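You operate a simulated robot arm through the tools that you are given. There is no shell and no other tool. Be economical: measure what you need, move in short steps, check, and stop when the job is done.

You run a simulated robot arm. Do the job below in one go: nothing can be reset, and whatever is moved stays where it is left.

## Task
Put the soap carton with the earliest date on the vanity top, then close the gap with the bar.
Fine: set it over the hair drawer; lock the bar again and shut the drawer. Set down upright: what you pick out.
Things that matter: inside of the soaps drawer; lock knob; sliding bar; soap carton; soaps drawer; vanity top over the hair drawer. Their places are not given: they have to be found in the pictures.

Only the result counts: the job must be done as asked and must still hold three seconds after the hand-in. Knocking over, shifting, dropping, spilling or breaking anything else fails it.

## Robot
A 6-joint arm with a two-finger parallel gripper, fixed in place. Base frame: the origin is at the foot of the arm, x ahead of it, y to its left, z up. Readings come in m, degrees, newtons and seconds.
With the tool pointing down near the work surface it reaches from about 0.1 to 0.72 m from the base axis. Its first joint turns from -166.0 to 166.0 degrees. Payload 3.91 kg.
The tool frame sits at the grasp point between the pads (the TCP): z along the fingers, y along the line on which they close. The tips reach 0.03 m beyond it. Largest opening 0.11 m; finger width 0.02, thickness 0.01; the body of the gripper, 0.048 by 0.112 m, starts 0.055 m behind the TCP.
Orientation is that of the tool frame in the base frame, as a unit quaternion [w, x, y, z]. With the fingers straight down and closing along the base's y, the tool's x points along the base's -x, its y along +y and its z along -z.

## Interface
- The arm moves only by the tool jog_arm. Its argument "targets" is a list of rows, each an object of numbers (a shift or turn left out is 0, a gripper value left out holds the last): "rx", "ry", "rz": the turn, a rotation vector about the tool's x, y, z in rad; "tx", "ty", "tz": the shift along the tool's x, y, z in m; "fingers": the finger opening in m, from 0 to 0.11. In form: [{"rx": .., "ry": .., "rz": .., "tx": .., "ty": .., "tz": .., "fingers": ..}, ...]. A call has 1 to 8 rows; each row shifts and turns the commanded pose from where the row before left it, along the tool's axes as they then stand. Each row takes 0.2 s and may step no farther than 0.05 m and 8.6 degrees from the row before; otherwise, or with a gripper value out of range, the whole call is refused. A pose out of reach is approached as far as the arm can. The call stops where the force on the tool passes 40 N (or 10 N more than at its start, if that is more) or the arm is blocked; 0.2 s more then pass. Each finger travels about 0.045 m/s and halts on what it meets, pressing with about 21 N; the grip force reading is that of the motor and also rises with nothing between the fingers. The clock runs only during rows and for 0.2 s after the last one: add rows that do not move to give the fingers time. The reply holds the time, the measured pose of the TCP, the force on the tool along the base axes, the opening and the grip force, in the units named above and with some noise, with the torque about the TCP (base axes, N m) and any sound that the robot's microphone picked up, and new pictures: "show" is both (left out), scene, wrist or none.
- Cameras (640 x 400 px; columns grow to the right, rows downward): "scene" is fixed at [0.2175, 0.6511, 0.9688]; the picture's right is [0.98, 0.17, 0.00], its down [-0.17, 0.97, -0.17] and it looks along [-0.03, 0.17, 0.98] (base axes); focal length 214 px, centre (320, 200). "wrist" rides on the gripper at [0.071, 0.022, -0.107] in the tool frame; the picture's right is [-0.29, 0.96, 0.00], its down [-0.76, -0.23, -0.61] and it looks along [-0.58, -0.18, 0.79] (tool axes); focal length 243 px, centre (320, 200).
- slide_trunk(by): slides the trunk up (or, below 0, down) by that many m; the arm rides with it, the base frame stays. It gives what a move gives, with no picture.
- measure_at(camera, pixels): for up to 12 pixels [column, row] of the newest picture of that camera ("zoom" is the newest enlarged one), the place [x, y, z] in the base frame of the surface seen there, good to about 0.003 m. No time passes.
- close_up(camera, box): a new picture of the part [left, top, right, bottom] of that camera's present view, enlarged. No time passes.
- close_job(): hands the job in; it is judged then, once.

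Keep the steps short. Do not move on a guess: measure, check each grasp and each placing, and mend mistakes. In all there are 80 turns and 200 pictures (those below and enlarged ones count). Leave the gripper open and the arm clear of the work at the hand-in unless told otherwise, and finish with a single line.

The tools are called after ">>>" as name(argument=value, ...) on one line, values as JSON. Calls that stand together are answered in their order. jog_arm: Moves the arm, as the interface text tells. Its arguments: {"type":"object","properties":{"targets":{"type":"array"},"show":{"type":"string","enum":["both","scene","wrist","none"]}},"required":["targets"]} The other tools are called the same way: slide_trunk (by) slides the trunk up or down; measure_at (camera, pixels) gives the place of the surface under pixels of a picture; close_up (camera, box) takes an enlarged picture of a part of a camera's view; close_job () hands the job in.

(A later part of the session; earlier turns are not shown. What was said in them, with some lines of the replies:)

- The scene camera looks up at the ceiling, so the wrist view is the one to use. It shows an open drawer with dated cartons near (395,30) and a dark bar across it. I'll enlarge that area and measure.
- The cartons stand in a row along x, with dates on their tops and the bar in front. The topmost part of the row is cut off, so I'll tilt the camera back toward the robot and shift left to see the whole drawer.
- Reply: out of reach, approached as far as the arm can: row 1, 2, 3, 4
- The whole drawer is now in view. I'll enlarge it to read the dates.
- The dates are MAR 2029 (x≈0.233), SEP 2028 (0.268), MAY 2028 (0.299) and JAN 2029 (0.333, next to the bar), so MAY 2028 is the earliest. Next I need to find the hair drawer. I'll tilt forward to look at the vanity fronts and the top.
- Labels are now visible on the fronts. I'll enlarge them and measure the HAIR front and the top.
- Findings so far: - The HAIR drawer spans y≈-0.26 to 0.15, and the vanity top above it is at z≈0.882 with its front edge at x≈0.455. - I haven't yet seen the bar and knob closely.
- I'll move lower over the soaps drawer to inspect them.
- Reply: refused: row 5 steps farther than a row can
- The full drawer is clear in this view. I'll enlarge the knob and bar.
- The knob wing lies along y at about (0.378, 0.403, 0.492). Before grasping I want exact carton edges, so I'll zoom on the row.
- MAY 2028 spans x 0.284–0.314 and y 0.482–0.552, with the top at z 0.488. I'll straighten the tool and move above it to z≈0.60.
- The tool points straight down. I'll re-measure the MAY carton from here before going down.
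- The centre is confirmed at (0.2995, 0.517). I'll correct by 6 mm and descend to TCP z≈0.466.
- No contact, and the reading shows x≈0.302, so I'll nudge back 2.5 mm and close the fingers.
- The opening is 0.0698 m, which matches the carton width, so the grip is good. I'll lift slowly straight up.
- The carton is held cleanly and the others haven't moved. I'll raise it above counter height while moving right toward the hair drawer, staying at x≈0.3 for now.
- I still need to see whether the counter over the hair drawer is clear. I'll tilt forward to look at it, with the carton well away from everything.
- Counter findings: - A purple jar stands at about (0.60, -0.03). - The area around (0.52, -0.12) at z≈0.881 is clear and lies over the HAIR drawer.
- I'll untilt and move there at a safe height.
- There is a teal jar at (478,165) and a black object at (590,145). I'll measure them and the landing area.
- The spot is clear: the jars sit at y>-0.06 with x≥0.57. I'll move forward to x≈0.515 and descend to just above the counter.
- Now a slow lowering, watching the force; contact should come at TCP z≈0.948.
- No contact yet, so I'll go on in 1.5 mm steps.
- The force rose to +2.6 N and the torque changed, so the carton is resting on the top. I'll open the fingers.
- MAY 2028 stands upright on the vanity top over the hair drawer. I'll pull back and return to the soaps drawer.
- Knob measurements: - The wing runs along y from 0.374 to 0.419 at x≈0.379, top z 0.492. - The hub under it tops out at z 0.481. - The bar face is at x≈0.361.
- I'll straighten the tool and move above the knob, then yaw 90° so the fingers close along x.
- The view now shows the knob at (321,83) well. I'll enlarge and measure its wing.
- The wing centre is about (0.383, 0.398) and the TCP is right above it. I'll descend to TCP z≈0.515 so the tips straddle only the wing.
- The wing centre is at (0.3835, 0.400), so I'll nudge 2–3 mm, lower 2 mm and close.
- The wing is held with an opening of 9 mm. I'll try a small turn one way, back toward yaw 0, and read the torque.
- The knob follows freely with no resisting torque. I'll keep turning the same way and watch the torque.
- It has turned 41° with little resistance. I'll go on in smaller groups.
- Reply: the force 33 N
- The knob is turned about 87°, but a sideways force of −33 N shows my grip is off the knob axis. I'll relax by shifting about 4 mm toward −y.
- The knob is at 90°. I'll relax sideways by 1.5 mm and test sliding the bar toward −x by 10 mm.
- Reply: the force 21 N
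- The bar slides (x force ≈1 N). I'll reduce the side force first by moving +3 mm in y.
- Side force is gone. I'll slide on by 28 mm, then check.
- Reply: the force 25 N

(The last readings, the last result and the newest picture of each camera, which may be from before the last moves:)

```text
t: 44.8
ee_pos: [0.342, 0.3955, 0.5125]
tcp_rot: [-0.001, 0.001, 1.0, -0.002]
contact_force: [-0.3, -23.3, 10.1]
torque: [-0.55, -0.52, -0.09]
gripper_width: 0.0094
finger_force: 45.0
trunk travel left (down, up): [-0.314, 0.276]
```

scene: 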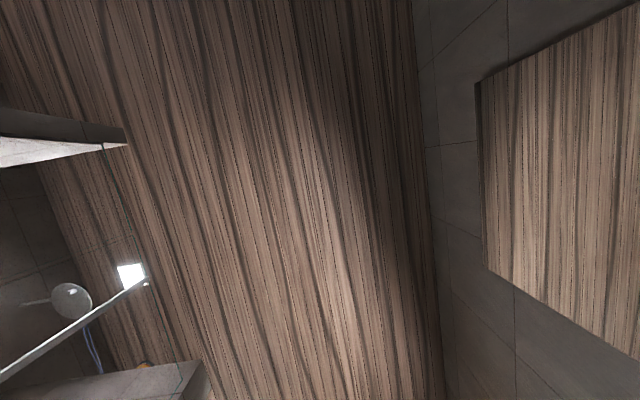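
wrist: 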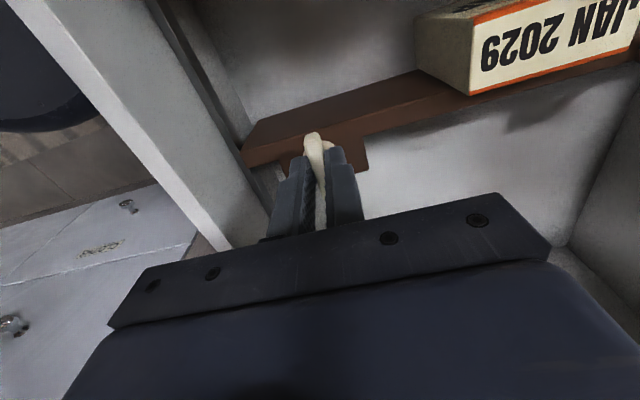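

JAN 2029 is moving with the bar. I'll measure where it is now.

>>> measure_at(camera="wrist", pixels=[[550, 70], [520, 15], [480, 88], [560, 5], [400, 95], [350, 165], [235, 245], [130, 207]])

>>> close_up(camera="wrist", box=[400, 0, 640, 120])

```text
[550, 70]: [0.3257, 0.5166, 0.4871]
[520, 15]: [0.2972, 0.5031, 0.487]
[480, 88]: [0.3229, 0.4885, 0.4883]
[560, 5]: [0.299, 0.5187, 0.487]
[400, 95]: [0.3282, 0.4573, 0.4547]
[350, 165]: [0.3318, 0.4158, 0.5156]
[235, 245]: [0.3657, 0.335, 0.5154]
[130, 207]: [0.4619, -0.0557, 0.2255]
```

```text
2.67 times, centred on (520, 60) of wrist
```

zoom: 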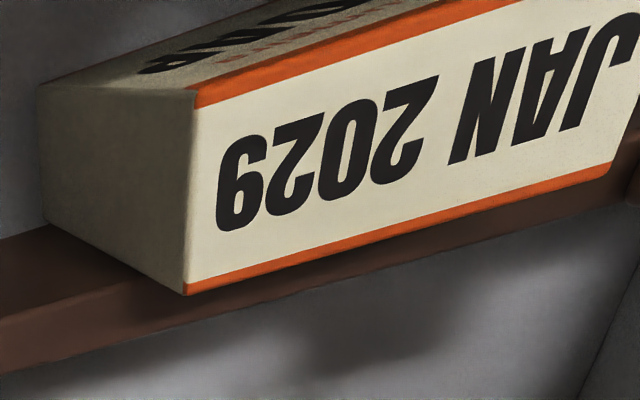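

JAN now spans x≈0.297–0.326, and SEP ends at about 0.281, so around 14 mm remain. I'll correct y slightly and advance 10 mm.

>>> jog_arm(targets=[{"ty": -0.0015}, {"tx": 0.005}, {"tx": 0.005}, {}], show="wrist")

```text
t: 45.8
ee_pos: [0.3309, 0.3966, 0.5118]
tcp_rot: [0.0, 0.0, 1.0, -0.001]
contact_force: [0.9, -21.1, -1.2]
torque: [-0.53, -0.55, -0.09]
gripper_width: 0.0096
finger_force: 45.3
trunk travel left (down, up): [-0.314, 0.276]
```

wrist: 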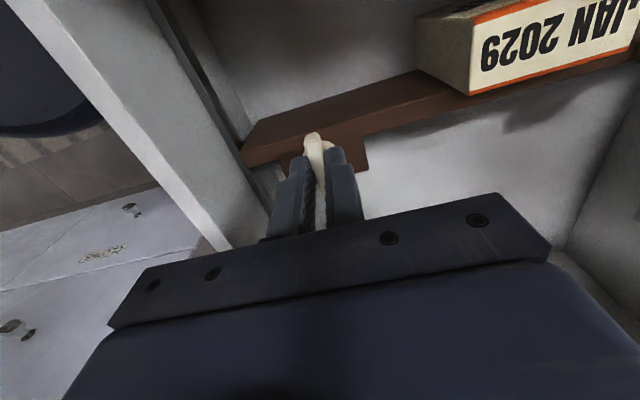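

About 4 mm remains. I'll advance 2 mm and measure the JAN carton's edges.

>>> jog_arm(targets=[{"ty": -0.0015}, {"tx": 0.002}, {}], show="wrist")

>>> measure_at(camera="wrist", pixels=[[550, 74], [520, 10], [480, 90], [475, 20], [475, 25], [555, 3], [600, 60], [485, 92]])

```text
t: 46.6
ee_pos: [0.3311, 0.3959, 0.5116]
tcp_rot: [0.0, 0.001, 1.0, 0.002]
contact_force: [0.6, -12.1, -1.3]
torque: [-0.3, 0.58, -0.04]
gripper_width: 0.0096
finger_force: 45.0
trunk travel left (down, up): [-0.314, 0.276]
```

wrist: 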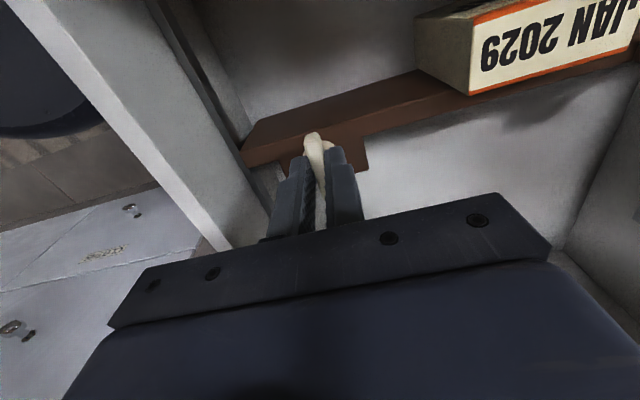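

```text
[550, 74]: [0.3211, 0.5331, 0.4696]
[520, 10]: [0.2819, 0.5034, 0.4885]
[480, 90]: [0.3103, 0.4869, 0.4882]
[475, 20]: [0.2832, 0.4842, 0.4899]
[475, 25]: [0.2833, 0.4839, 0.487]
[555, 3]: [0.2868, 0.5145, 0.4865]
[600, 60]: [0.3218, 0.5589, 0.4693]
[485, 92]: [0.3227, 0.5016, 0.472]
```

JAN is at about 0.2825–0.312, so it is almost touching SEP (0.281). I'll take small steps and watch the x force.

>>> jog_arm(targets=[{"tx": 0.0015}, {}], show="none")

>>> jog_arm(targets=[{"tx": 0.0015}, {}], show="wrist")

>>> measure_at(camera="wrist", pixels=[[475, 20], [475, 25], [520, 10], [520, 6], [480, 90], [540, 76], [440, 20], [430, 60]])

```text
t: 47.2
ee_pos: [0.3288, 0.3964, 0.5128]
tcp_rot: [0.001, 0.001, 1.0, 0.002]
contact_force: [0.5, -4.5, -1.6]
torque: [-0.1, 0.27, -0.01]
gripper_width: 0.0098
finger_force: 45.0
trunk travel left (down, up): [-0.314, 0.276]
```

```text
t: 47.8
ee_pos: [0.3274, 0.3974, 0.5116]
tcp_rot: [0.001, 0.001, 1.0, 0.001]
contact_force: [0.8, -0.2, -5.2]
torque: [0.0, -0.67, 0.01]
gripper_width: 0.0097
finger_force: 45.4
trunk travel left (down, up): [-0.314, 0.276]
```

wrist: 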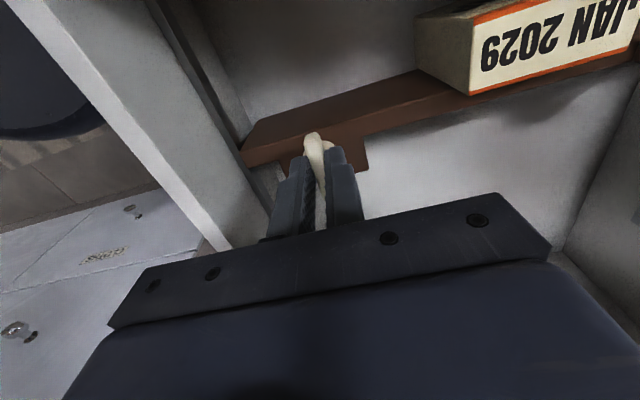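

```text
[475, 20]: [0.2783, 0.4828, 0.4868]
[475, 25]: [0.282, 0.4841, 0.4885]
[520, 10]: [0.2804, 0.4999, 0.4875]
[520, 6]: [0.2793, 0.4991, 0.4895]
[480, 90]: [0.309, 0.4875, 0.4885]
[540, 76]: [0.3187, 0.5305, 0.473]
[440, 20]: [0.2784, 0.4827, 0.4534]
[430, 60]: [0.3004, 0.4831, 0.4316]
```

JAN's front edge is now at about 0.279, where SEP's back edge was, so they should be touching. I'll release the knob, rise and look before locking.

>>> jog_arm(targets=[{"fingers": 0.04}, {"fingers": 0.04}, {"fingers": 0.04}, {"tz": -0.03}, {"tz": -0.05}, {"tz": -0.05}, {"tz": -0.04}], show="none")

>>> jog_arm(targets=[{"ry": 0.14, "ty": 0.03, "tz": -0.02}, {"ry": 0.14, "ty": 0.03, "tz": -0.02}, {"ry": 0.1, "ty": 0.03, "tz": -0.02}, {"tx": 0.02, "tz": -0.02}], show="wrist")

```text
t: 49.4
ee_pos: [0.3291, 0.3968, 0.6795]
tcp_rot: [-0.001, 0.001, 1.0, -0.001]
contact_force: [0.1, -0.5, 0.7]
torque: [0.01, 0.02, -0.02]
gripper_width: 0.0399
finger_force: 0.0
trunk travel left (down, up): [-0.314, 0.276]
```

```text
t: 50.4
ee_pos: [0.3264, 0.4853, 0.7683]
tcp_rot: [-0.19, 0.001, 0.982, -0.001]
contact_force: [0.0, 0.1, -0.6]
torque: [-0.03, 0.02, 0.0]
gripper_width: 0.0398
finger_force: 0.0
trunk travel left (down, up): [-0.314, 0.276]
```

wrist: 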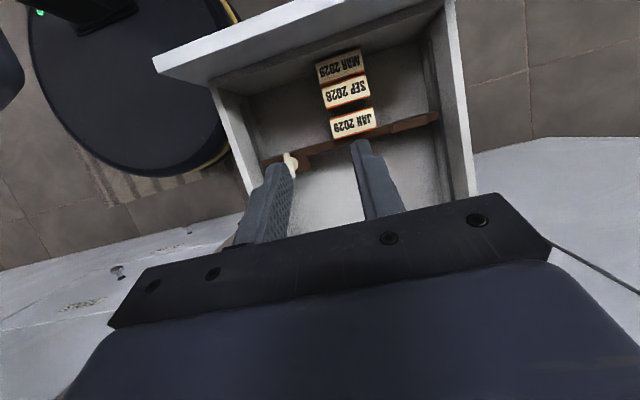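

>>> close_up(camera="wrist", box=[250, 30, 450, 180])

>>> measure_at(camera="wrist", pixels=[[348, 104], [349, 112], [352, 137], [290, 154], [290, 162], [293, 170], [333, 53], [335, 78], [340, 83], [400, 122]])

```text
2.67 times, centred on (350, 105) of wrist
```

zoom: 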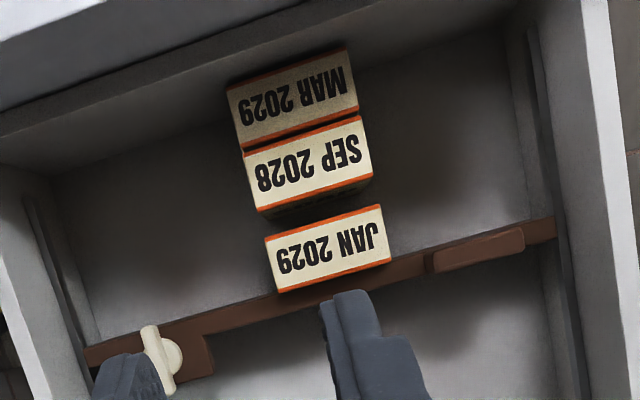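

```text
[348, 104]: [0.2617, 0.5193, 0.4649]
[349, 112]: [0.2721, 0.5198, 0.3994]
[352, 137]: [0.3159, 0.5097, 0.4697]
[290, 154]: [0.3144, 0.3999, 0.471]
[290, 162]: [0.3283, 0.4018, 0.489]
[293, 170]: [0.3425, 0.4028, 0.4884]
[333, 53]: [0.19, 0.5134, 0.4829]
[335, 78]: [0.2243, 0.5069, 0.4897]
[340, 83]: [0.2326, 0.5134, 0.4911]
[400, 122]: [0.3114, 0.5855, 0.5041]
```

There is still a visible gap between SEP and JAN. The drawer itself seems to have moved out about 2 cm with the bar. I'll measure the drawer front and the edges precisely.

>>> measure_at(camera="zoom", pixels=[[310, 206], [325, 215], [330, 282], [300, 122], [308, 148], [290, 80], [60, 30], [150, 330], [165, 388], [160, 355], [200, 350], [470, 245]])

>>> measure_at(camera="wrist", pixels=[[158, 62], [300, 20], [215, 50], [240, 30]])

```text
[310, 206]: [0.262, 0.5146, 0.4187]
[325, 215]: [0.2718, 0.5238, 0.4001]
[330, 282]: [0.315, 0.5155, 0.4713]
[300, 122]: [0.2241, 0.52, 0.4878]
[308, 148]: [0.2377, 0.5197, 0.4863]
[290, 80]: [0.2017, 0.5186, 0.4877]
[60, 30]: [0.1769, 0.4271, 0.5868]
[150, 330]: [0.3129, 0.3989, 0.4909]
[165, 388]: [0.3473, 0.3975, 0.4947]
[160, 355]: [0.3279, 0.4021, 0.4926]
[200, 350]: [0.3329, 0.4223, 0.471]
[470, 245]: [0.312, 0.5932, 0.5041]
```

```text
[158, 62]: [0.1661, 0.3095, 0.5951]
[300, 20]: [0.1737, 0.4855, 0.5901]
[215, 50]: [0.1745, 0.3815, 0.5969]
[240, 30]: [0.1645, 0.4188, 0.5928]
```

The drawer was pulled out 2 cm with the bar (front 0.187 → 0.166), leaving a SEP–JAN gap of about 18 mm. Side load on the knob probably made the bar bind, so I'll push the bar from behind at its middle (y≈0.50) with the fingertips. First I go above that place.

>>> jog_arm(targets=[{"ry": -0.13}, {"ry": -0.13}, {"ry": -0.12, "ty": 0.015}, {"tx": -0.04}, {"tz": 0.05}, {"tz": 0.05}, {"tz": 0.05}], show="wrist")

```text
t: 52.0
ee_pos: [0.3653, 0.5011, 0.6159]
tcp_rot: [0.001, 0.001, 1.0, 0.0]
contact_force: [-0.2, 0.4, 0.7]
torque: [0.04, 0.02, -0.04]
gripper_width: 0.0399
finger_force: 0.0
trunk travel left (down, up): [-0.314, 0.276]
```

wrist: 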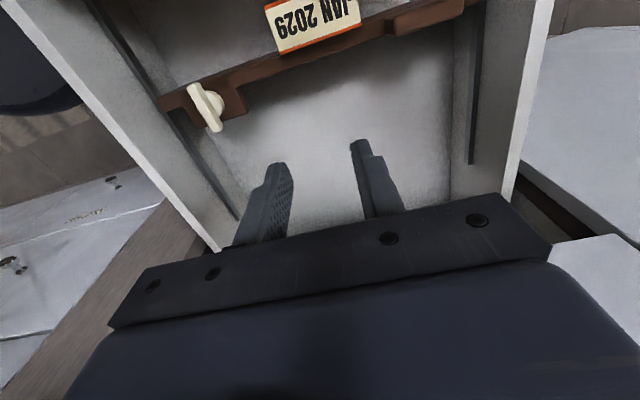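

>>> measure_at(camera="wrist", pixels=[[310, 57], [310, 62], [310, 66], [355, 42], [430, 28], [214, 112], [205, 95], [218, 128]])

>>> close_up(camera="wrist", box=[140, 0, 500, 160])

```text
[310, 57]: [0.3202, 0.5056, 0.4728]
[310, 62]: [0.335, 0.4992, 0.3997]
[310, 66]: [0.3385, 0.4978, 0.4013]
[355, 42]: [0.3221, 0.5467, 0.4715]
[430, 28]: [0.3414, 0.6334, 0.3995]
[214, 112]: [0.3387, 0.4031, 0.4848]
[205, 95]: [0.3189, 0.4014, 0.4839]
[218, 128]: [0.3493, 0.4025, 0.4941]
```

```text
1.78 times, centred on (320, 80) of wrist
```

zoom: 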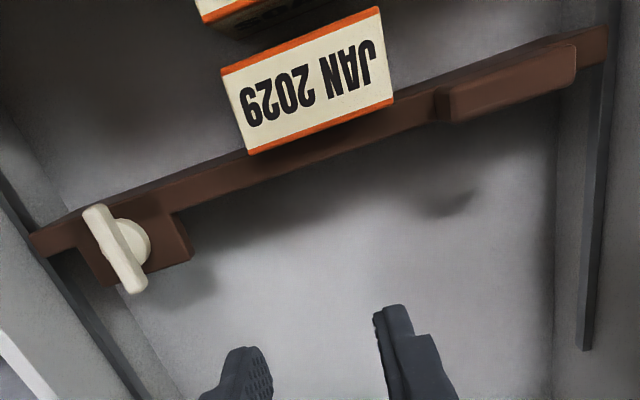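

The bar's back edge is at x≈0.322. I'll lower the fingertips behind it to TCP z≈0.475 and approach.

>>> jog_arm(targets=[{"tz": 0.05}, {"tz": 0.05}, {"tz": 0.041}, {"tx": 0.015}, {"tx": 0.012}, {}], show="wrist")

```text
t: 53.4
ee_pos: [0.3382, 0.5011, 0.4759]
tcp_rot: [-0.001, 0.0, 1.0, 0.0]
contact_force: [-0.6, 0.0, -0.4]
torque: [0.02, 0.01, 0.01]
gripper_width: 0.0396
finger_force: 0.0
trunk travel left (down, up): [-0.314, 0.276]
```

wrist: 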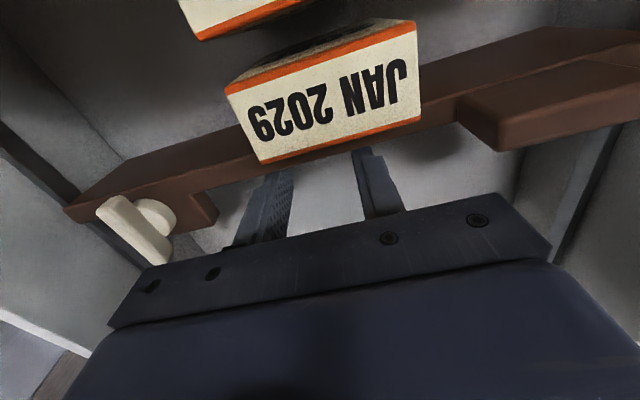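

The fingers are just behind the bar and clear of the carton. I'll push slowly by 12 mm.

>>> jog_arm(targets=[{"tx": 0.004}, {"tx": 0.003}, {"tx": 0.003}, {"tx": 0.002}, {}], show="wrist")

>>> measure_at(camera="wrist", pixels=[[240, 22], [262, 160], [320, 130], [320, 60], [400, 25], [330, 40], [500, 140], [220, 20]])

```text
t: 54.6
ee_pos: [0.3245, 0.5022, 0.4764]
tcp_rot: [0.0, 0.001, 1.0, -0.001]
contact_force: [-0.1, -0.1, 0.0]
torque: [0.02, 0.05, -0.02]
gripper_width: 0.0397
finger_force: 0.0
trunk travel left (down, up): [-0.314, 0.276]
```

wrist: 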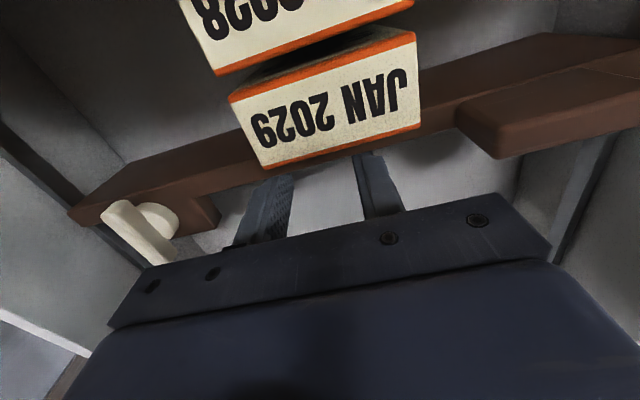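

```text
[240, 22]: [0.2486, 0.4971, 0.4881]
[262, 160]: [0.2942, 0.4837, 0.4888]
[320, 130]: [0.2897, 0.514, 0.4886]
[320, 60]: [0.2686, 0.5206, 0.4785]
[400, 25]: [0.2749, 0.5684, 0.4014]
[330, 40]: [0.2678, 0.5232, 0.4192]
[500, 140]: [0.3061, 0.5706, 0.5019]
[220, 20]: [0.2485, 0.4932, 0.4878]
```

This works: the gap is closing and SEP hasn't moved. About 6–8 mm remains, so I'll push 5 mm more.

>>> jog_arm(targets=[{"tx": 0.0025}, {"tx": 0.0025}, {}], show="wrist")

>>> close_up(camera="wrist", box=[160, 0, 460, 180])

```text
t: 55.4
ee_pos: [0.3221, 0.5004, 0.4764]
tcp_rot: [0.0, 0.001, 1.0, -0.001]
contact_force: [0.4, -0.6, 0.1]
torque: [0.0, 0.01, 0.06]
gripper_width: 0.0402
finger_force: 0.0
trunk travel left (down, up): [-0.314, 0.276]
```

wrist: 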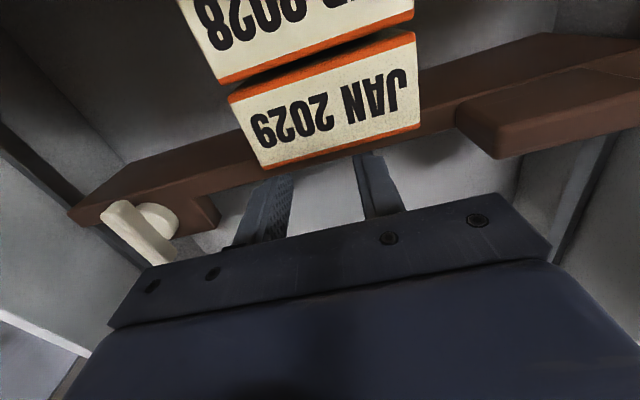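

```text
2.13 times, centred on (310, 90) of wrist
```

zoom: 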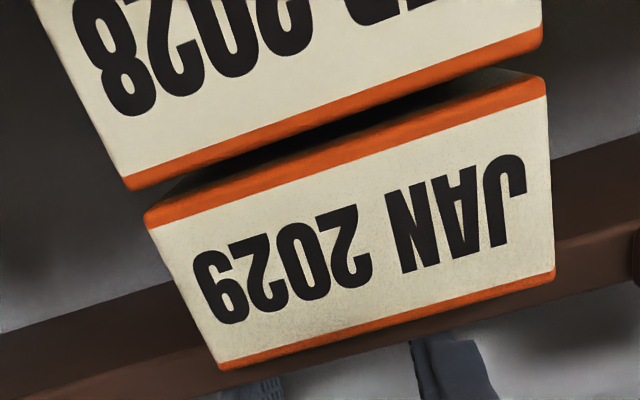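

>>> measure_at(camera="zoom", pixels=[[240, 148], [250, 188], [300, 128], [320, 165], [400, 100], [420, 137], [330, 332]])

```text
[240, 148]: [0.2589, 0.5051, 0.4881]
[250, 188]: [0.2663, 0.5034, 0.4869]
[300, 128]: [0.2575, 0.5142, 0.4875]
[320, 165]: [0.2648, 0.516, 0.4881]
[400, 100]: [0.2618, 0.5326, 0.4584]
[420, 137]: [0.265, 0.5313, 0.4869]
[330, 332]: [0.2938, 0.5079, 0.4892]
```

About 4 mm is left. I'll push 3 mm more in fine steps.

>>> jog_arm(targets=[{"tx": 0.0015}, {"tx": 0.0015}, {}], show="wrist")

>>> close_up(camera="wrist", box=[160, 0, 460, 180])

```text
t: 56.2
ee_pos: [0.3184, 0.5001, 0.4749]
tcp_rot: [-0.001, 0.0, 1.0, 0.0]
contact_force: [0.3, -1.0, 0.4]
torque: [-0.01, -0.03, -0.01]
gripper_width: 0.0402
finger_force: 0.0
trunk travel left (down, up): [-0.314, 0.276]
```

wrist: 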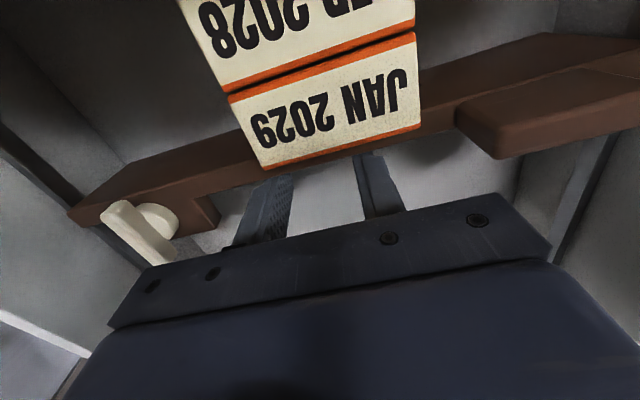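

```text
2.13 times, centred on (310, 90) of wrist
```

zoom: 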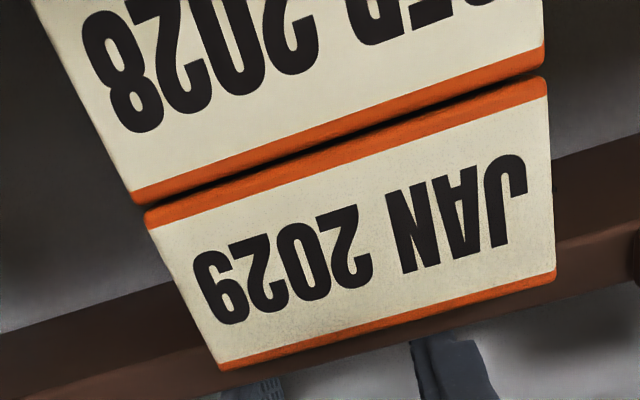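

Only a hairline of 1–1.5 mm remains. One last push of 1 mm, then I back off and rise.

>>> jog_arm(targets=[{"tx": 0.001}, {}, {"tx": -0.015}, {"tz": -0.03}, {"tz": -0.05}, {"tz": -0.04}], show="wrist")

>>> close_up(camera="wrist", box=[140, 0, 500, 200])

```text
t: 57.6
ee_pos: [0.3313, 0.5013, 0.5967]
tcp_rot: [0.0, 0.001, 1.0, -0.001]
contact_force: [0.2, 0.1, -1.3]
torque: [-0.06, 0.0, 0.04]
gripper_width: 0.04
finger_force: 0.1
trunk travel left (down, up): [-0.314, 0.276]
```

wrist: 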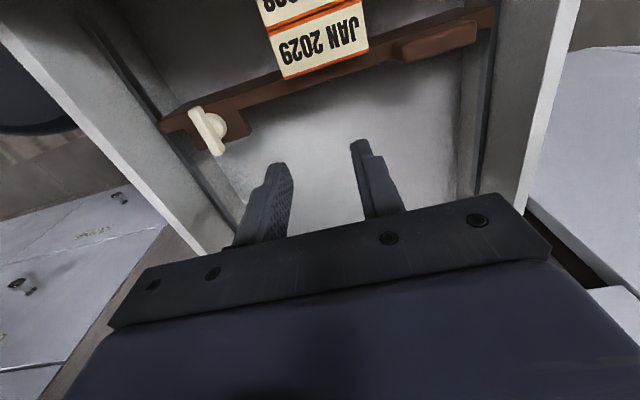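

```text
1.78 times, centred on (320, 100) of wrist
```

zoom: 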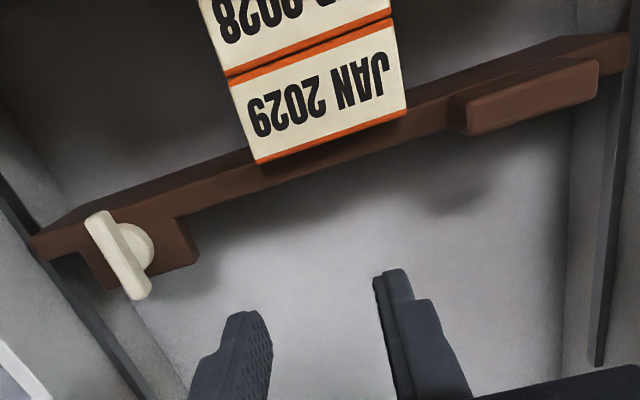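

The gap is closed. Now the knob: I'll measure the wing to grasp it centred.

>>> close_up(camera="wrist", box=[150, 90, 270, 170])

```text
5.00 times, centred on (210, 130) of wrist
```

zoom: 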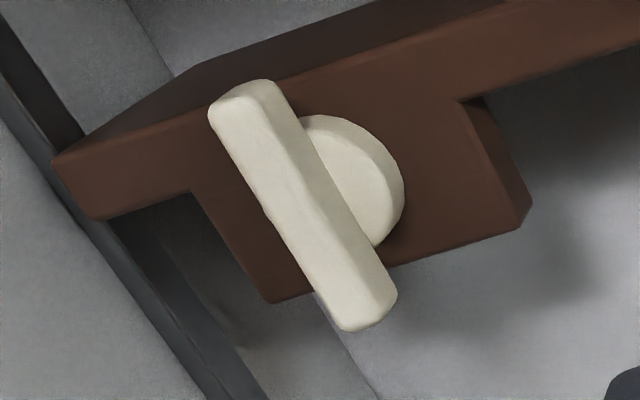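

>>> measure_at(camera="zoom", pixels=[[240, 100], [360, 310], [295, 205], [270, 160], [330, 260], [235, 150], [270, 300], [525, 225], [470, 100], [385, 180], [200, 190]])

```text
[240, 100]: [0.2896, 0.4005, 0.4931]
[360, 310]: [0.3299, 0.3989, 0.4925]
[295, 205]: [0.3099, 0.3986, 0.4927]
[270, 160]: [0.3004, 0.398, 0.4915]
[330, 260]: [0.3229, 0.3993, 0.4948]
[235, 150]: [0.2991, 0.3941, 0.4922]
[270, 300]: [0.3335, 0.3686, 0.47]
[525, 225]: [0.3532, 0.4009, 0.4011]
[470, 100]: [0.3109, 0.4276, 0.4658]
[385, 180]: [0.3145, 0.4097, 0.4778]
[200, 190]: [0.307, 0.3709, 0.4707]
```

The wing now lies along x, centred at (0.3095, 0.3985). I'll move above it, descend to z≈0.512 and grip it.

>>> jog_arm(targets=[{"ty": -0.045, "tx": 0.01}, {"ty": -0.045, "tx": 0.01}, {"ty": -0.0128, "tx": 0.0018}, {"tz": 0.04}, {"tz": 0.03}, {"tz": 0.014}, {}], show="wrist")

```text
t: 59.2
ee_pos: [0.3099, 0.3974, 0.5104]
tcp_rot: [0.0, 0.001, 1.0, 0.0]
contact_force: [0.0, -0.4, 0.7]
torque: [-0.03, 0.02, 0.01]
gripper_width: 0.0396
finger_force: 0.1
trunk travel left (down, up): [-0.314, 0.276]
```

wrist: 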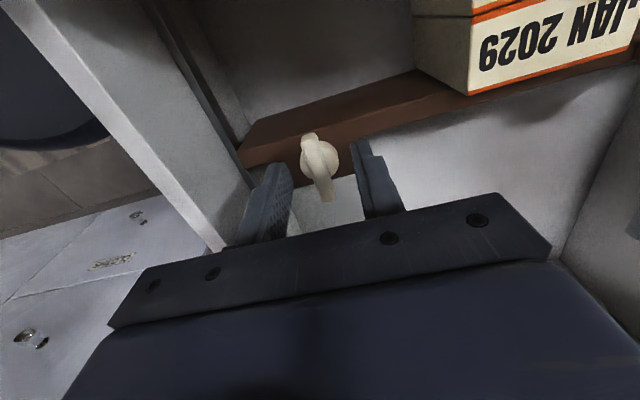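

>>> measure_at(camera="wrist", pixels=[[310, 136], [328, 198], [319, 165], [334, 150], [336, 165], [325, 143], [332, 175]])

>>> close_up(camera="wrist", box=[240, 110, 420, 230])

```text
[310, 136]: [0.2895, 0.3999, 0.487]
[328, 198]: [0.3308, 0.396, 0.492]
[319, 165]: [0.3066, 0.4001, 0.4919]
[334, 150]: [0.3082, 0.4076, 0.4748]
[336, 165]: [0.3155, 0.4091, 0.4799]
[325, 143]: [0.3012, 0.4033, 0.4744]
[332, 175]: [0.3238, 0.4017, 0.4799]
```

```text
3.33 times, centred on (330, 170) of wrist
```

zoom: 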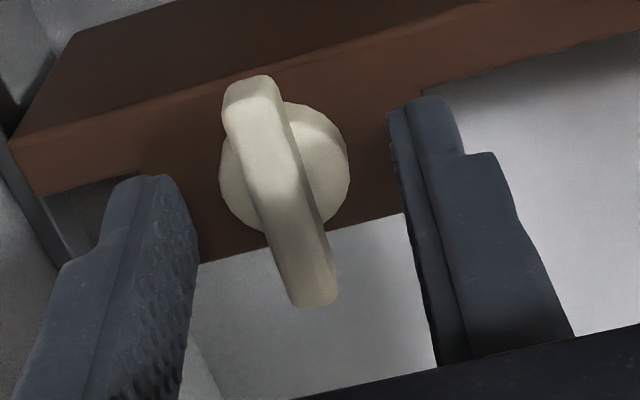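

The wing is centred at about (0.310, 0.3985) and straddled. I'll close and turn back (+rz) in groups, watching the forces.

>>> jog_arm(targets=[{"ty": 0.001, "tx": -0.001, "fingers": 0.02}, {"fingers": 0.005}, {"fingers": 0.005}, {"fingers": 0.005}, {}], show="none")

>>> jog_arm(targets=[{"rz": 0.1}, {"rz": 0.12}, {"rz": 0.12}, {}], show="wrist")

```text
t: 60.4
ee_pos: [0.3098, 0.3966, 0.51]
tcp_rot: [-0.001, 0.002, 1.0, -0.002]
contact_force: [1.0, -21.7, 5.3]
torque: [-0.46, 0.11, -0.05]
gripper_width: 0.0096
finger_force: 45.4
trunk travel left (down, up): [-0.314, 0.276]
```

```text
t: 61.4
ee_pos: [0.3101, 0.3968, 0.5115]
tcp_rot: [0.0, 0.172, 0.985, -0.002]
contact_force: [2.2, -22.1, -12.9]
torque: [-0.46, 0.0, -0.03]
gripper_width: 0.0098
finger_force: 44.7
trunk travel left (down, up): [-0.314, 0.276]
```

wrist: 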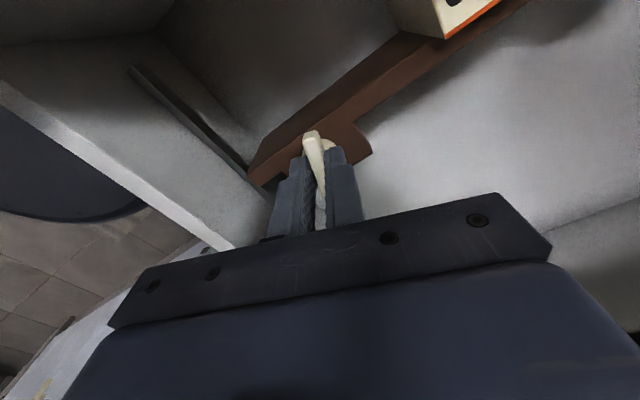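

It turns. The side force is −22 N in y, so I'll shift 2 mm toward −y and continue.

>>> jog_arm(targets=[{"tx": -0.0007, "ty": -0.0019}, {"rz": 0.12}, {"rz": 0.12}, {"rz": 0.12}, {}], show="none")

>>> jog_arm(targets=[{"rz": 0.12}, {"rz": 0.12}, {"rz": 0.12}, {}], show="none")

```text
t: 62.6
ee_pos: [0.3125, 0.3984, 0.5107]
tcp_rot: [0.0, 0.344, 0.939, -0.001]
contact_force: [-0.2, -1.3, -36.2]
torque: [0.23, 0.24, 0.03]
gripper_width: 0.0095
finger_force: 44.7
trunk travel left (down, up): [-0.314, 0.276]
```

```text
t: 63.6
ee_pos: [0.3129, 0.3985, 0.5107]
tcp_rot: [0.0, 0.507, 0.862, 0.0]
contact_force: [0.5, 8.7, -40.1]
torque: [0.46, 0.12, 0.03]
gripper_width: 0.0096
finger_force: 45.0
trunk travel left (down, up): [-0.314, 0.276]
```

The vertical load has reached −40 N, so I'll relieve it by lowering slightly before going on.

>>> jog_arm(targets=[{"tz": 0.0015}, {}], show="wrist")

```text
t: 64.2
ee_pos: [0.3118, 0.3986, 0.5116]
tcp_rot: [0.0, 0.506, 0.863, 0.001]
contact_force: [-0.5, 9.8, -16.6]
torque: [-0.54, -0.36, 0.03]
gripper_width: 0.0098
finger_force: 44.7
trunk travel left (down, up): [-0.314, 0.276]
```

wrist: 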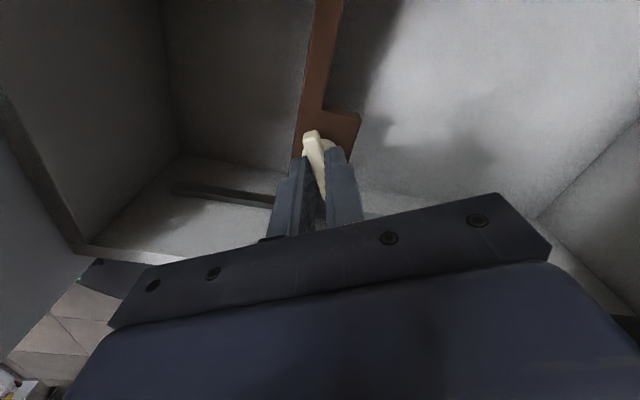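

>>> jog_arm(targets=[{"tz": 0.001}, {"rz": 0.12}, {"rz": 0.12}, {"rz": 0.12}, {}], show="none")

>>> jog_arm(targets=[{"rz": 0.08}, {"rz": 0.07}, {}], show="wrist")

```text
t: 65.4
ee_pos: [0.3122, 0.3986, 0.512]
tcp_rot: [0.0, 0.654, 0.757, 0.003]
contact_force: [-0.3, 17.0, 16.1]
torque: [0.03, -0.02, -0.05]
gripper_width: 0.0094
finger_force: 45.1
trunk travel left (down, up): [-0.314, 0.276]
```

```text
t: 66.2
ee_pos: [0.3119, 0.3987, 0.511]
tcp_rot: [0.001, 0.708, 0.706, 0.002]
contact_force: [1.2, 18.4, 18.8]
torque: [1.09, 0.08, 0.06]
gripper_width: 0.0099
finger_force: 45.4
trunk travel left (down, up): [-0.314, 0.276]
```

wrist: 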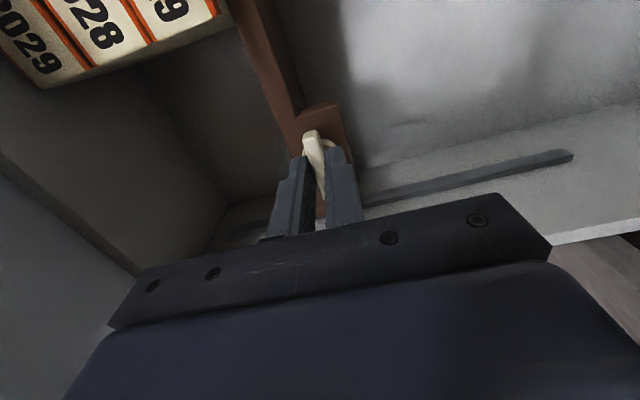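

The knob is back at its original angle, with the wing along y. I'll give 2° extra to make sure it seats, then release and rise.

>>> jog_arm(targets=[{"rz": 0.04}, {}, {"rz": -0.04, "fingers": 0.05}, {"fingers": 0.05}, {"fingers": 0.05}, {"tz": -0.03}, {"tz": -0.05}, {"tz": -0.05}], show="wrist")

>>> close_up(camera="wrist", box=[100, 0, 440, 200])

```text
t: 68.0
ee_pos: [0.3115, 0.3971, 0.639]
tcp_rot: [0.0, 0.708, 0.706, 0.0]
contact_force: [-0.9, 0.9, 0.0]
torque: [0.01, 0.01, 0.01]
gripper_width: 0.05
finger_force: 0.0
trunk travel left (down, up): [-0.314, 0.276]
```

wrist: 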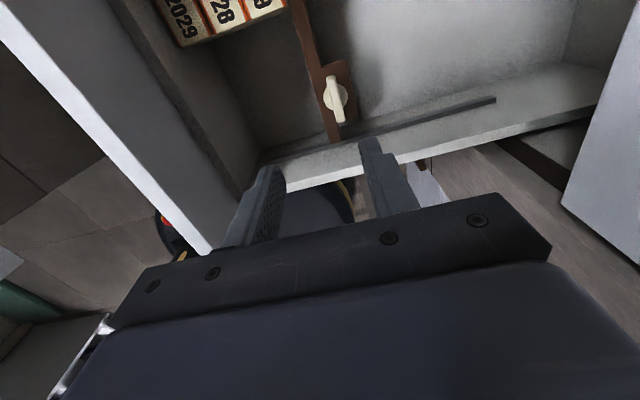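

```text
1.88 times, centred on (270, 100) of wrist
```

zoom: 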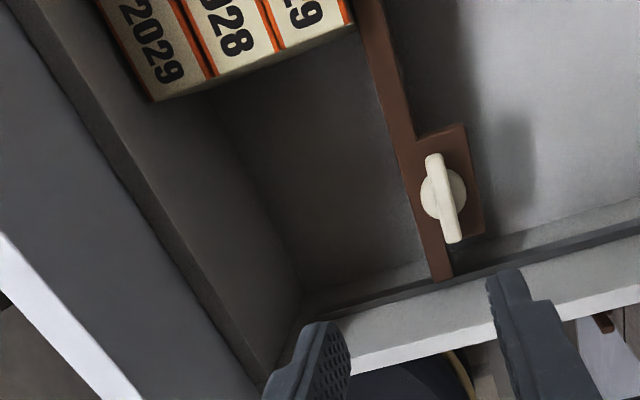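

Status: the bar is locked again (wing along the bar) and the three cartons sit tight together. Next is shutting the drawer, with the tool pointing forward and the fingers straddling the handle. First I raise and yaw back.

>>> jog_arm(targets=[{"tz": -0.05}, {"tz": -0.05}, {"tz": -0.05}, {"rz": -0.1428}, {"rz": -0.1428}, {"rz": -0.1428}, {"rz": -0.1428}, {"rz": -0.1428}], show="none")

>>> jog_arm(targets=[{"rz": -0.1428, "fingers": 0.11}, {"rz": -0.1428}, {"rz": -0.1428}, {"rz": -0.1428}, {"rz": -0.1428}, {"rz": -0.1428}, {"tx": 0.05}, {"tx": 0.05}], show="none")

>>> jog_arm(targets=[{"tx": 0.04, "ty": 0.025}, {"tx": 0.04, "ty": 0.025}, {"tx": 0.03, "ty": 0.03}, {"ty": 0.022}, {"ry": 0.12}, {"ry": 0.12}], show="wrist")

```text
t: 69.8
ee_pos: [0.3112, 0.3978, 0.7899]
tcp_rot: [0.0, 0.415, 0.91, 0.001]
contact_force: [1.4, 0.0, 0.1]
torque: [0.03, 0.01, 0.0]
gripper_width: 0.05
finger_force: 0.1
trunk travel left (down, up): [-0.314, 0.276]
```

```text
t: 71.6
ee_pos: [0.2101, 0.3985, 0.7878]
tcp_rot: [0.0, 0.001, 1.0, 0.0]
contact_force: [0.0, 0.7, -0.5]
torque: [-0.01, 0.04, -0.04]
gripper_width: 0.11
finger_force: 0.1
trunk travel left (down, up): [-0.314, 0.276]
```

```text
t: 73.0
ee_pos: [0.1015, 0.5006, 0.7902]
tcp_rot: [-0.121, 0.0, 0.993, 0.0]
contact_force: [-0.8, 0.5, -0.7]
torque: [-0.01, -0.04, 0.0]
gripper_width: 0.1099
finger_force: 0.0
trunk travel left (down, up): [-0.314, 0.276]
```

wrist: 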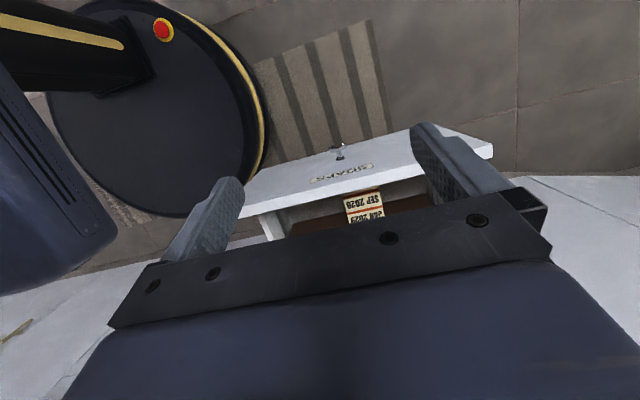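

The drawer front shows its label and its handle at (340,150). I'll measure them.

>>> measure_at(camera="wrist", pixels=[[340, 145], [341, 156], [333, 150], [345, 172], [300, 175], [400, 150], [340, 168], [260, 195], [320, 160], [364, 204], [380, 240]])

>>> close_up(camera="wrist", box=[240, 120, 440, 250])

```text
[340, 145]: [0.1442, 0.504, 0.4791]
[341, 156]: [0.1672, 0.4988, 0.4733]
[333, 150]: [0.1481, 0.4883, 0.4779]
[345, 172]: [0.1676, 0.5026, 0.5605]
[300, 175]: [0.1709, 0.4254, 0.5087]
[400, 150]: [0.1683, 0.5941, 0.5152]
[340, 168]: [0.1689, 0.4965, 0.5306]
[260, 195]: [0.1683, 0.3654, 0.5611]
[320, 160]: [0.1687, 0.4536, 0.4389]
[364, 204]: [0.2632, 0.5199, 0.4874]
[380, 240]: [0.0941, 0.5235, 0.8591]
```

```text
3.08 times, centred on (340, 185) of wrist
```

zoom: 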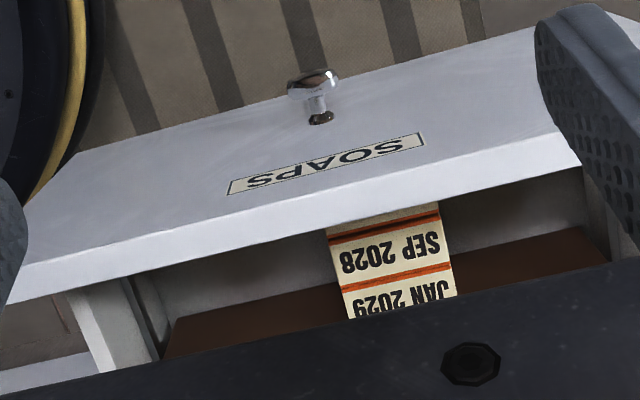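

Drawer front measurements:
- Front face at x≈0.168.
- Handle knob at (0.145, 0.50, 0.478).

I'll tilt the tool forward to nearly horizontal in steps at this height.

>>> jog_arm(targets=[{"ry": -0.14}, {"ry": -0.14}, {"ry": -0.14}, {"ry": -0.14}, {"ry": -0.14}, {"ry": -0.14}], show="none")

>>> jog_arm(targets=[{"ry": -0.14}, {"ry": -0.14}, {"ry": -0.14}, {"ry": -0.14}, {"ry": -0.14}, {"ry": -0.14}], show="both")

```text
t: 74.4
ee_pos: [0.1015, 0.4983, 0.7898]
tcp_rot: [0.297, 0.002, 0.955, 0.0]
contact_force: [0.1, 0.3, -0.4]
torque: [0.01, 0.04, -0.03]
gripper_width: 0.1101
finger_force: 0.0
trunk travel left (down, up): [-0.314, 0.276]
```

```text
t: 75.8
ee_pos: [0.1011, 0.4989, 0.7898]
tcp_rot: [0.661, 0.001, 0.751, 0.0]
contact_force: [0.0, -0.1, -0.8]
torque: [-0.02, 0.0, 0.0]
gripper_width: 0.1099
finger_force: 0.0
trunk travel left (down, up): [-0.314, 0.276]
```

scene: 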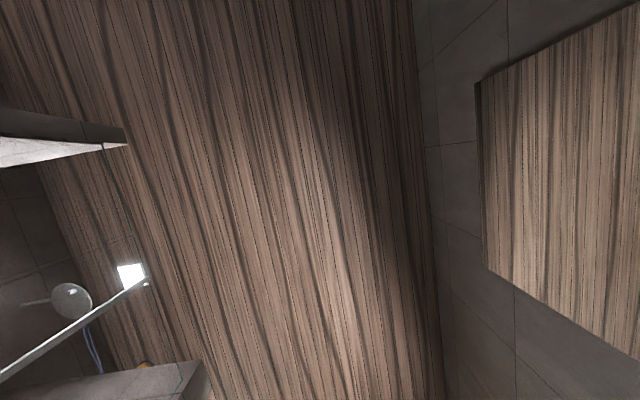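
wrist: 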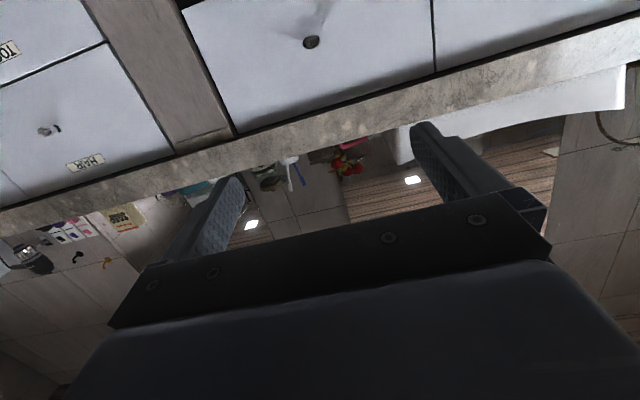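

The tool is at 83°. I'll bring it to 90°, back off slightly and lower to handle height in front of the drawer.

>>> jog_arm(targets=[{"ry": -0.127}, {"tz": -0.02}, {"tx": 0.045}, {"tx": 0.045}, {"tx": 0.045}, {"tx": 0.045}], show="none")

>>> jog_arm(targets=[{"tx": 0.045}, {"tx": 0.045}, {"tx": 0.04}], show="wrist")

```text
t: 77.2
ee_pos: [0.082, 0.4986, 0.6096]
tcp_rot: [0.706, 0.001, 0.709, 0.0]
contact_force: [0.0, -0.5, -0.6]
torque: [0.0, -0.04, 0.03]
gripper_width: 0.11
finger_force: 0.1
trunk travel left (down, up): [-0.314, 0.276]
```

```text
t: 78.0
ee_pos: [0.0793, 0.4991, 0.4772]
tcp_rot: [0.706, 0.0, 0.709, 0.0]
contact_force: [-0.6, 0.1, 0.2]
torque: [0.02, 0.03, -0.03]
gripper_width: 0.1101
finger_force: 0.0
trunk travel left (down, up): [-0.314, 0.276]
```

wrist: 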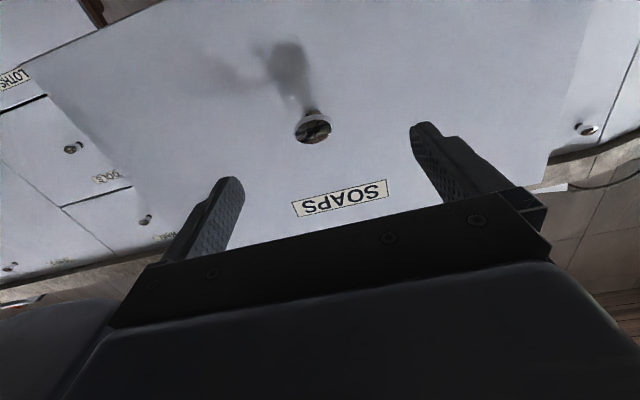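

The fingers straddle the handle. I'll advance to contact gently.

>>> jog_arm(targets=[{"tz": 0.02}, {"tz": 0.02}, {"tz": 0.012}, {"tz": 0.008}, {"tz": 0.008}, {"tz": 0.01}, {"tz": 0.01}, {"tz": 0.01}], show="wrist")

```text
t: 79.8
ee_pos: [0.1784, 0.5001, 0.4799]
tcp_rot: [0.706, 0.001, 0.708, 0.0]
contact_force: [-0.1, 1.3, -0.6]
torque: [-0.01, -0.01, 0.02]
gripper_width: 0.1101
finger_force: 0.1
trunk travel left (down, up): [-0.314, 0.276]
```

wrist: 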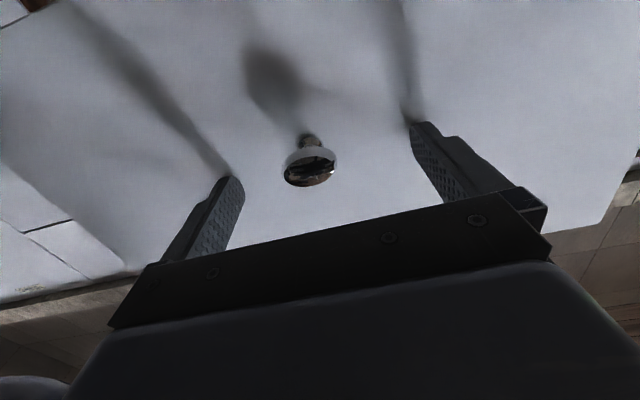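

The drawer is sliding in with almost no force. I'll continue at the same gentle pace.

>>> jog_arm(targets=[{"tz": 0.014}, {"tz": 0.015}, {"tz": 0.015}, {"tz": 0.015}, {"tz": 0.015}, {"tz": 0.015}, {"tz": 0.015}, {"tz": 0.014}], show="none")

>>> jog_arm(targets=[{"tz": 0.014}, {"tz": 0.015}, {"tz": 0.015}, {"tz": 0.015}, {"tz": 0.015}, {"tz": 0.015}, {"tz": 0.012}, {"tz": 0.01}], show="wrist")

```text
t: 81.6
ee_pos: [0.2969, 0.4991, 0.4782]
tcp_rot: [0.706, 0.0, 0.708, 0.0]
contact_force: [0.6, -0.7, 0.5]
torque: [0.01, 0.01, -0.02]
gripper_width: 0.1101
finger_force: 0.1
trunk travel left (down, up): [-0.314, 0.276]
```

```text
t: 83.4
ee_pos: [0.4082, 0.4978, 0.4783]
tcp_rot: [0.706, 0.0, 0.708, 0.0]
contact_force: [0.0, -0.7, 0.4]
torque: [0.02, 0.02, -0.02]
gripper_width: 0.11
finger_force: 0.1
trunk travel left (down, up): [-0.314, 0.276]
```

wrist: 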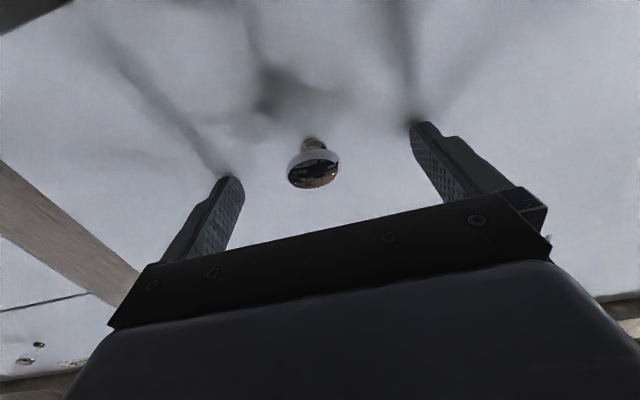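

About 38 mm is left. I'll use slower steps until the stop is felt.

>>> jog_arm(targets=[{"tz": 0.008}, {"tz": 0.008}, {"tz": 0.008}, {"tz": 0.006}, {"tz": 0.004}, {"tz": 0.003}, {}], show="none")

>>> jog_arm(targets=[{"tz": 0.002}, {"tz": 0.002}, {"tz": 0.002}, {"tz": 0.002}, {}], show="wrist")

```text
t: 85.0
ee_pos: [0.4456, 0.4999, 0.478]
tcp_rot: [0.706, 0.0, 0.708, -0.001]
contact_force: [0.0, -0.3, 0.5]
torque: [0.04, 0.01, 0.02]
gripper_width: 0.1099
finger_force: 0.1
trunk travel left (down, up): [-0.314, 0.276]
```

```text
t: 86.0
ee_pos: [0.4473, 0.4998, 0.4778]
tcp_rot: [0.706, -0.001, 0.708, -0.001]
contact_force: [-30.2, -0.1, 4.2]
torque: [0.01, -0.28, -1.75]
gripper_width: 0.1099
finger_force: 0.0
trunk travel left (down, up): [-0.314, 0.276]
stopped in row 4: the force on the tool passed its limit (the readings are from after the stop); the commanded pose is now the measured one
```

wrist: 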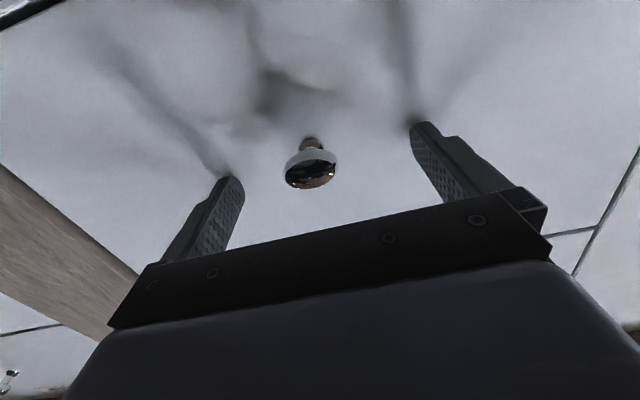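

The drawer hit its stop (−30 N) with the front at about 0.477, flush. I'll back straight off and check.

>>> jog_arm(targets=[{"tz": -0.01}, {"tz": -0.04}, {"tz": -0.05}, {"tz": -0.05}, {"tz": -0.05}, {"tz": -0.05}], show="wrist")

>>> measure_at(camera="wrist", pixels=[[350, 80], [300, 150], [200, 100], [400, 100], [60, 220], [590, 150], [30, 180], [500, 60]])

```text
t: 87.4
ee_pos: [0.2013, 0.5003, 0.4785]
tcp_rot: [0.705, 0.001, 0.709, -0.002]
contact_force: [-0.1, -0.2, 0.7]
torque: [0.01, 0.0, 0.03]
gripper_width: 0.11
finger_force: 0.0
trunk travel left (down, up): [-0.314, 0.276]
```

wrist: 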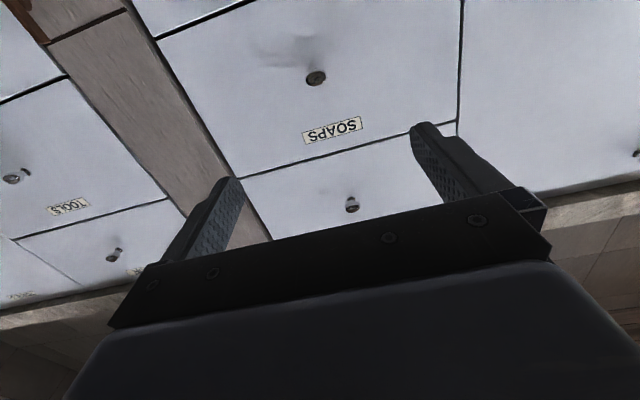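

```text
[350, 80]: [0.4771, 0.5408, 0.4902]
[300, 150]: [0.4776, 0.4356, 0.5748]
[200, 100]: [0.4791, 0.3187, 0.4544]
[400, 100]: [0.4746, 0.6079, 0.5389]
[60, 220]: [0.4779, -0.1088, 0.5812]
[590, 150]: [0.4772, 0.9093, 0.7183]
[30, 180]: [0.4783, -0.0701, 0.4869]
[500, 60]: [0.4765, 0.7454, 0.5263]
```

The SOAPS front is flush with its neighbours (x≈0.477). The bar is locked, MAY 2028 stands on the top over the hair drawer, and the gripper is open and clear. I'm handing in.

>>> close_job()

```text
The job is handed in.
```

The MAY 2028 soap carton stands upright on the vanity top over the hair drawer, the gap is closed with the bar locked again, and the soaps drawer is shut; I did not look at the carton again after setting it down.
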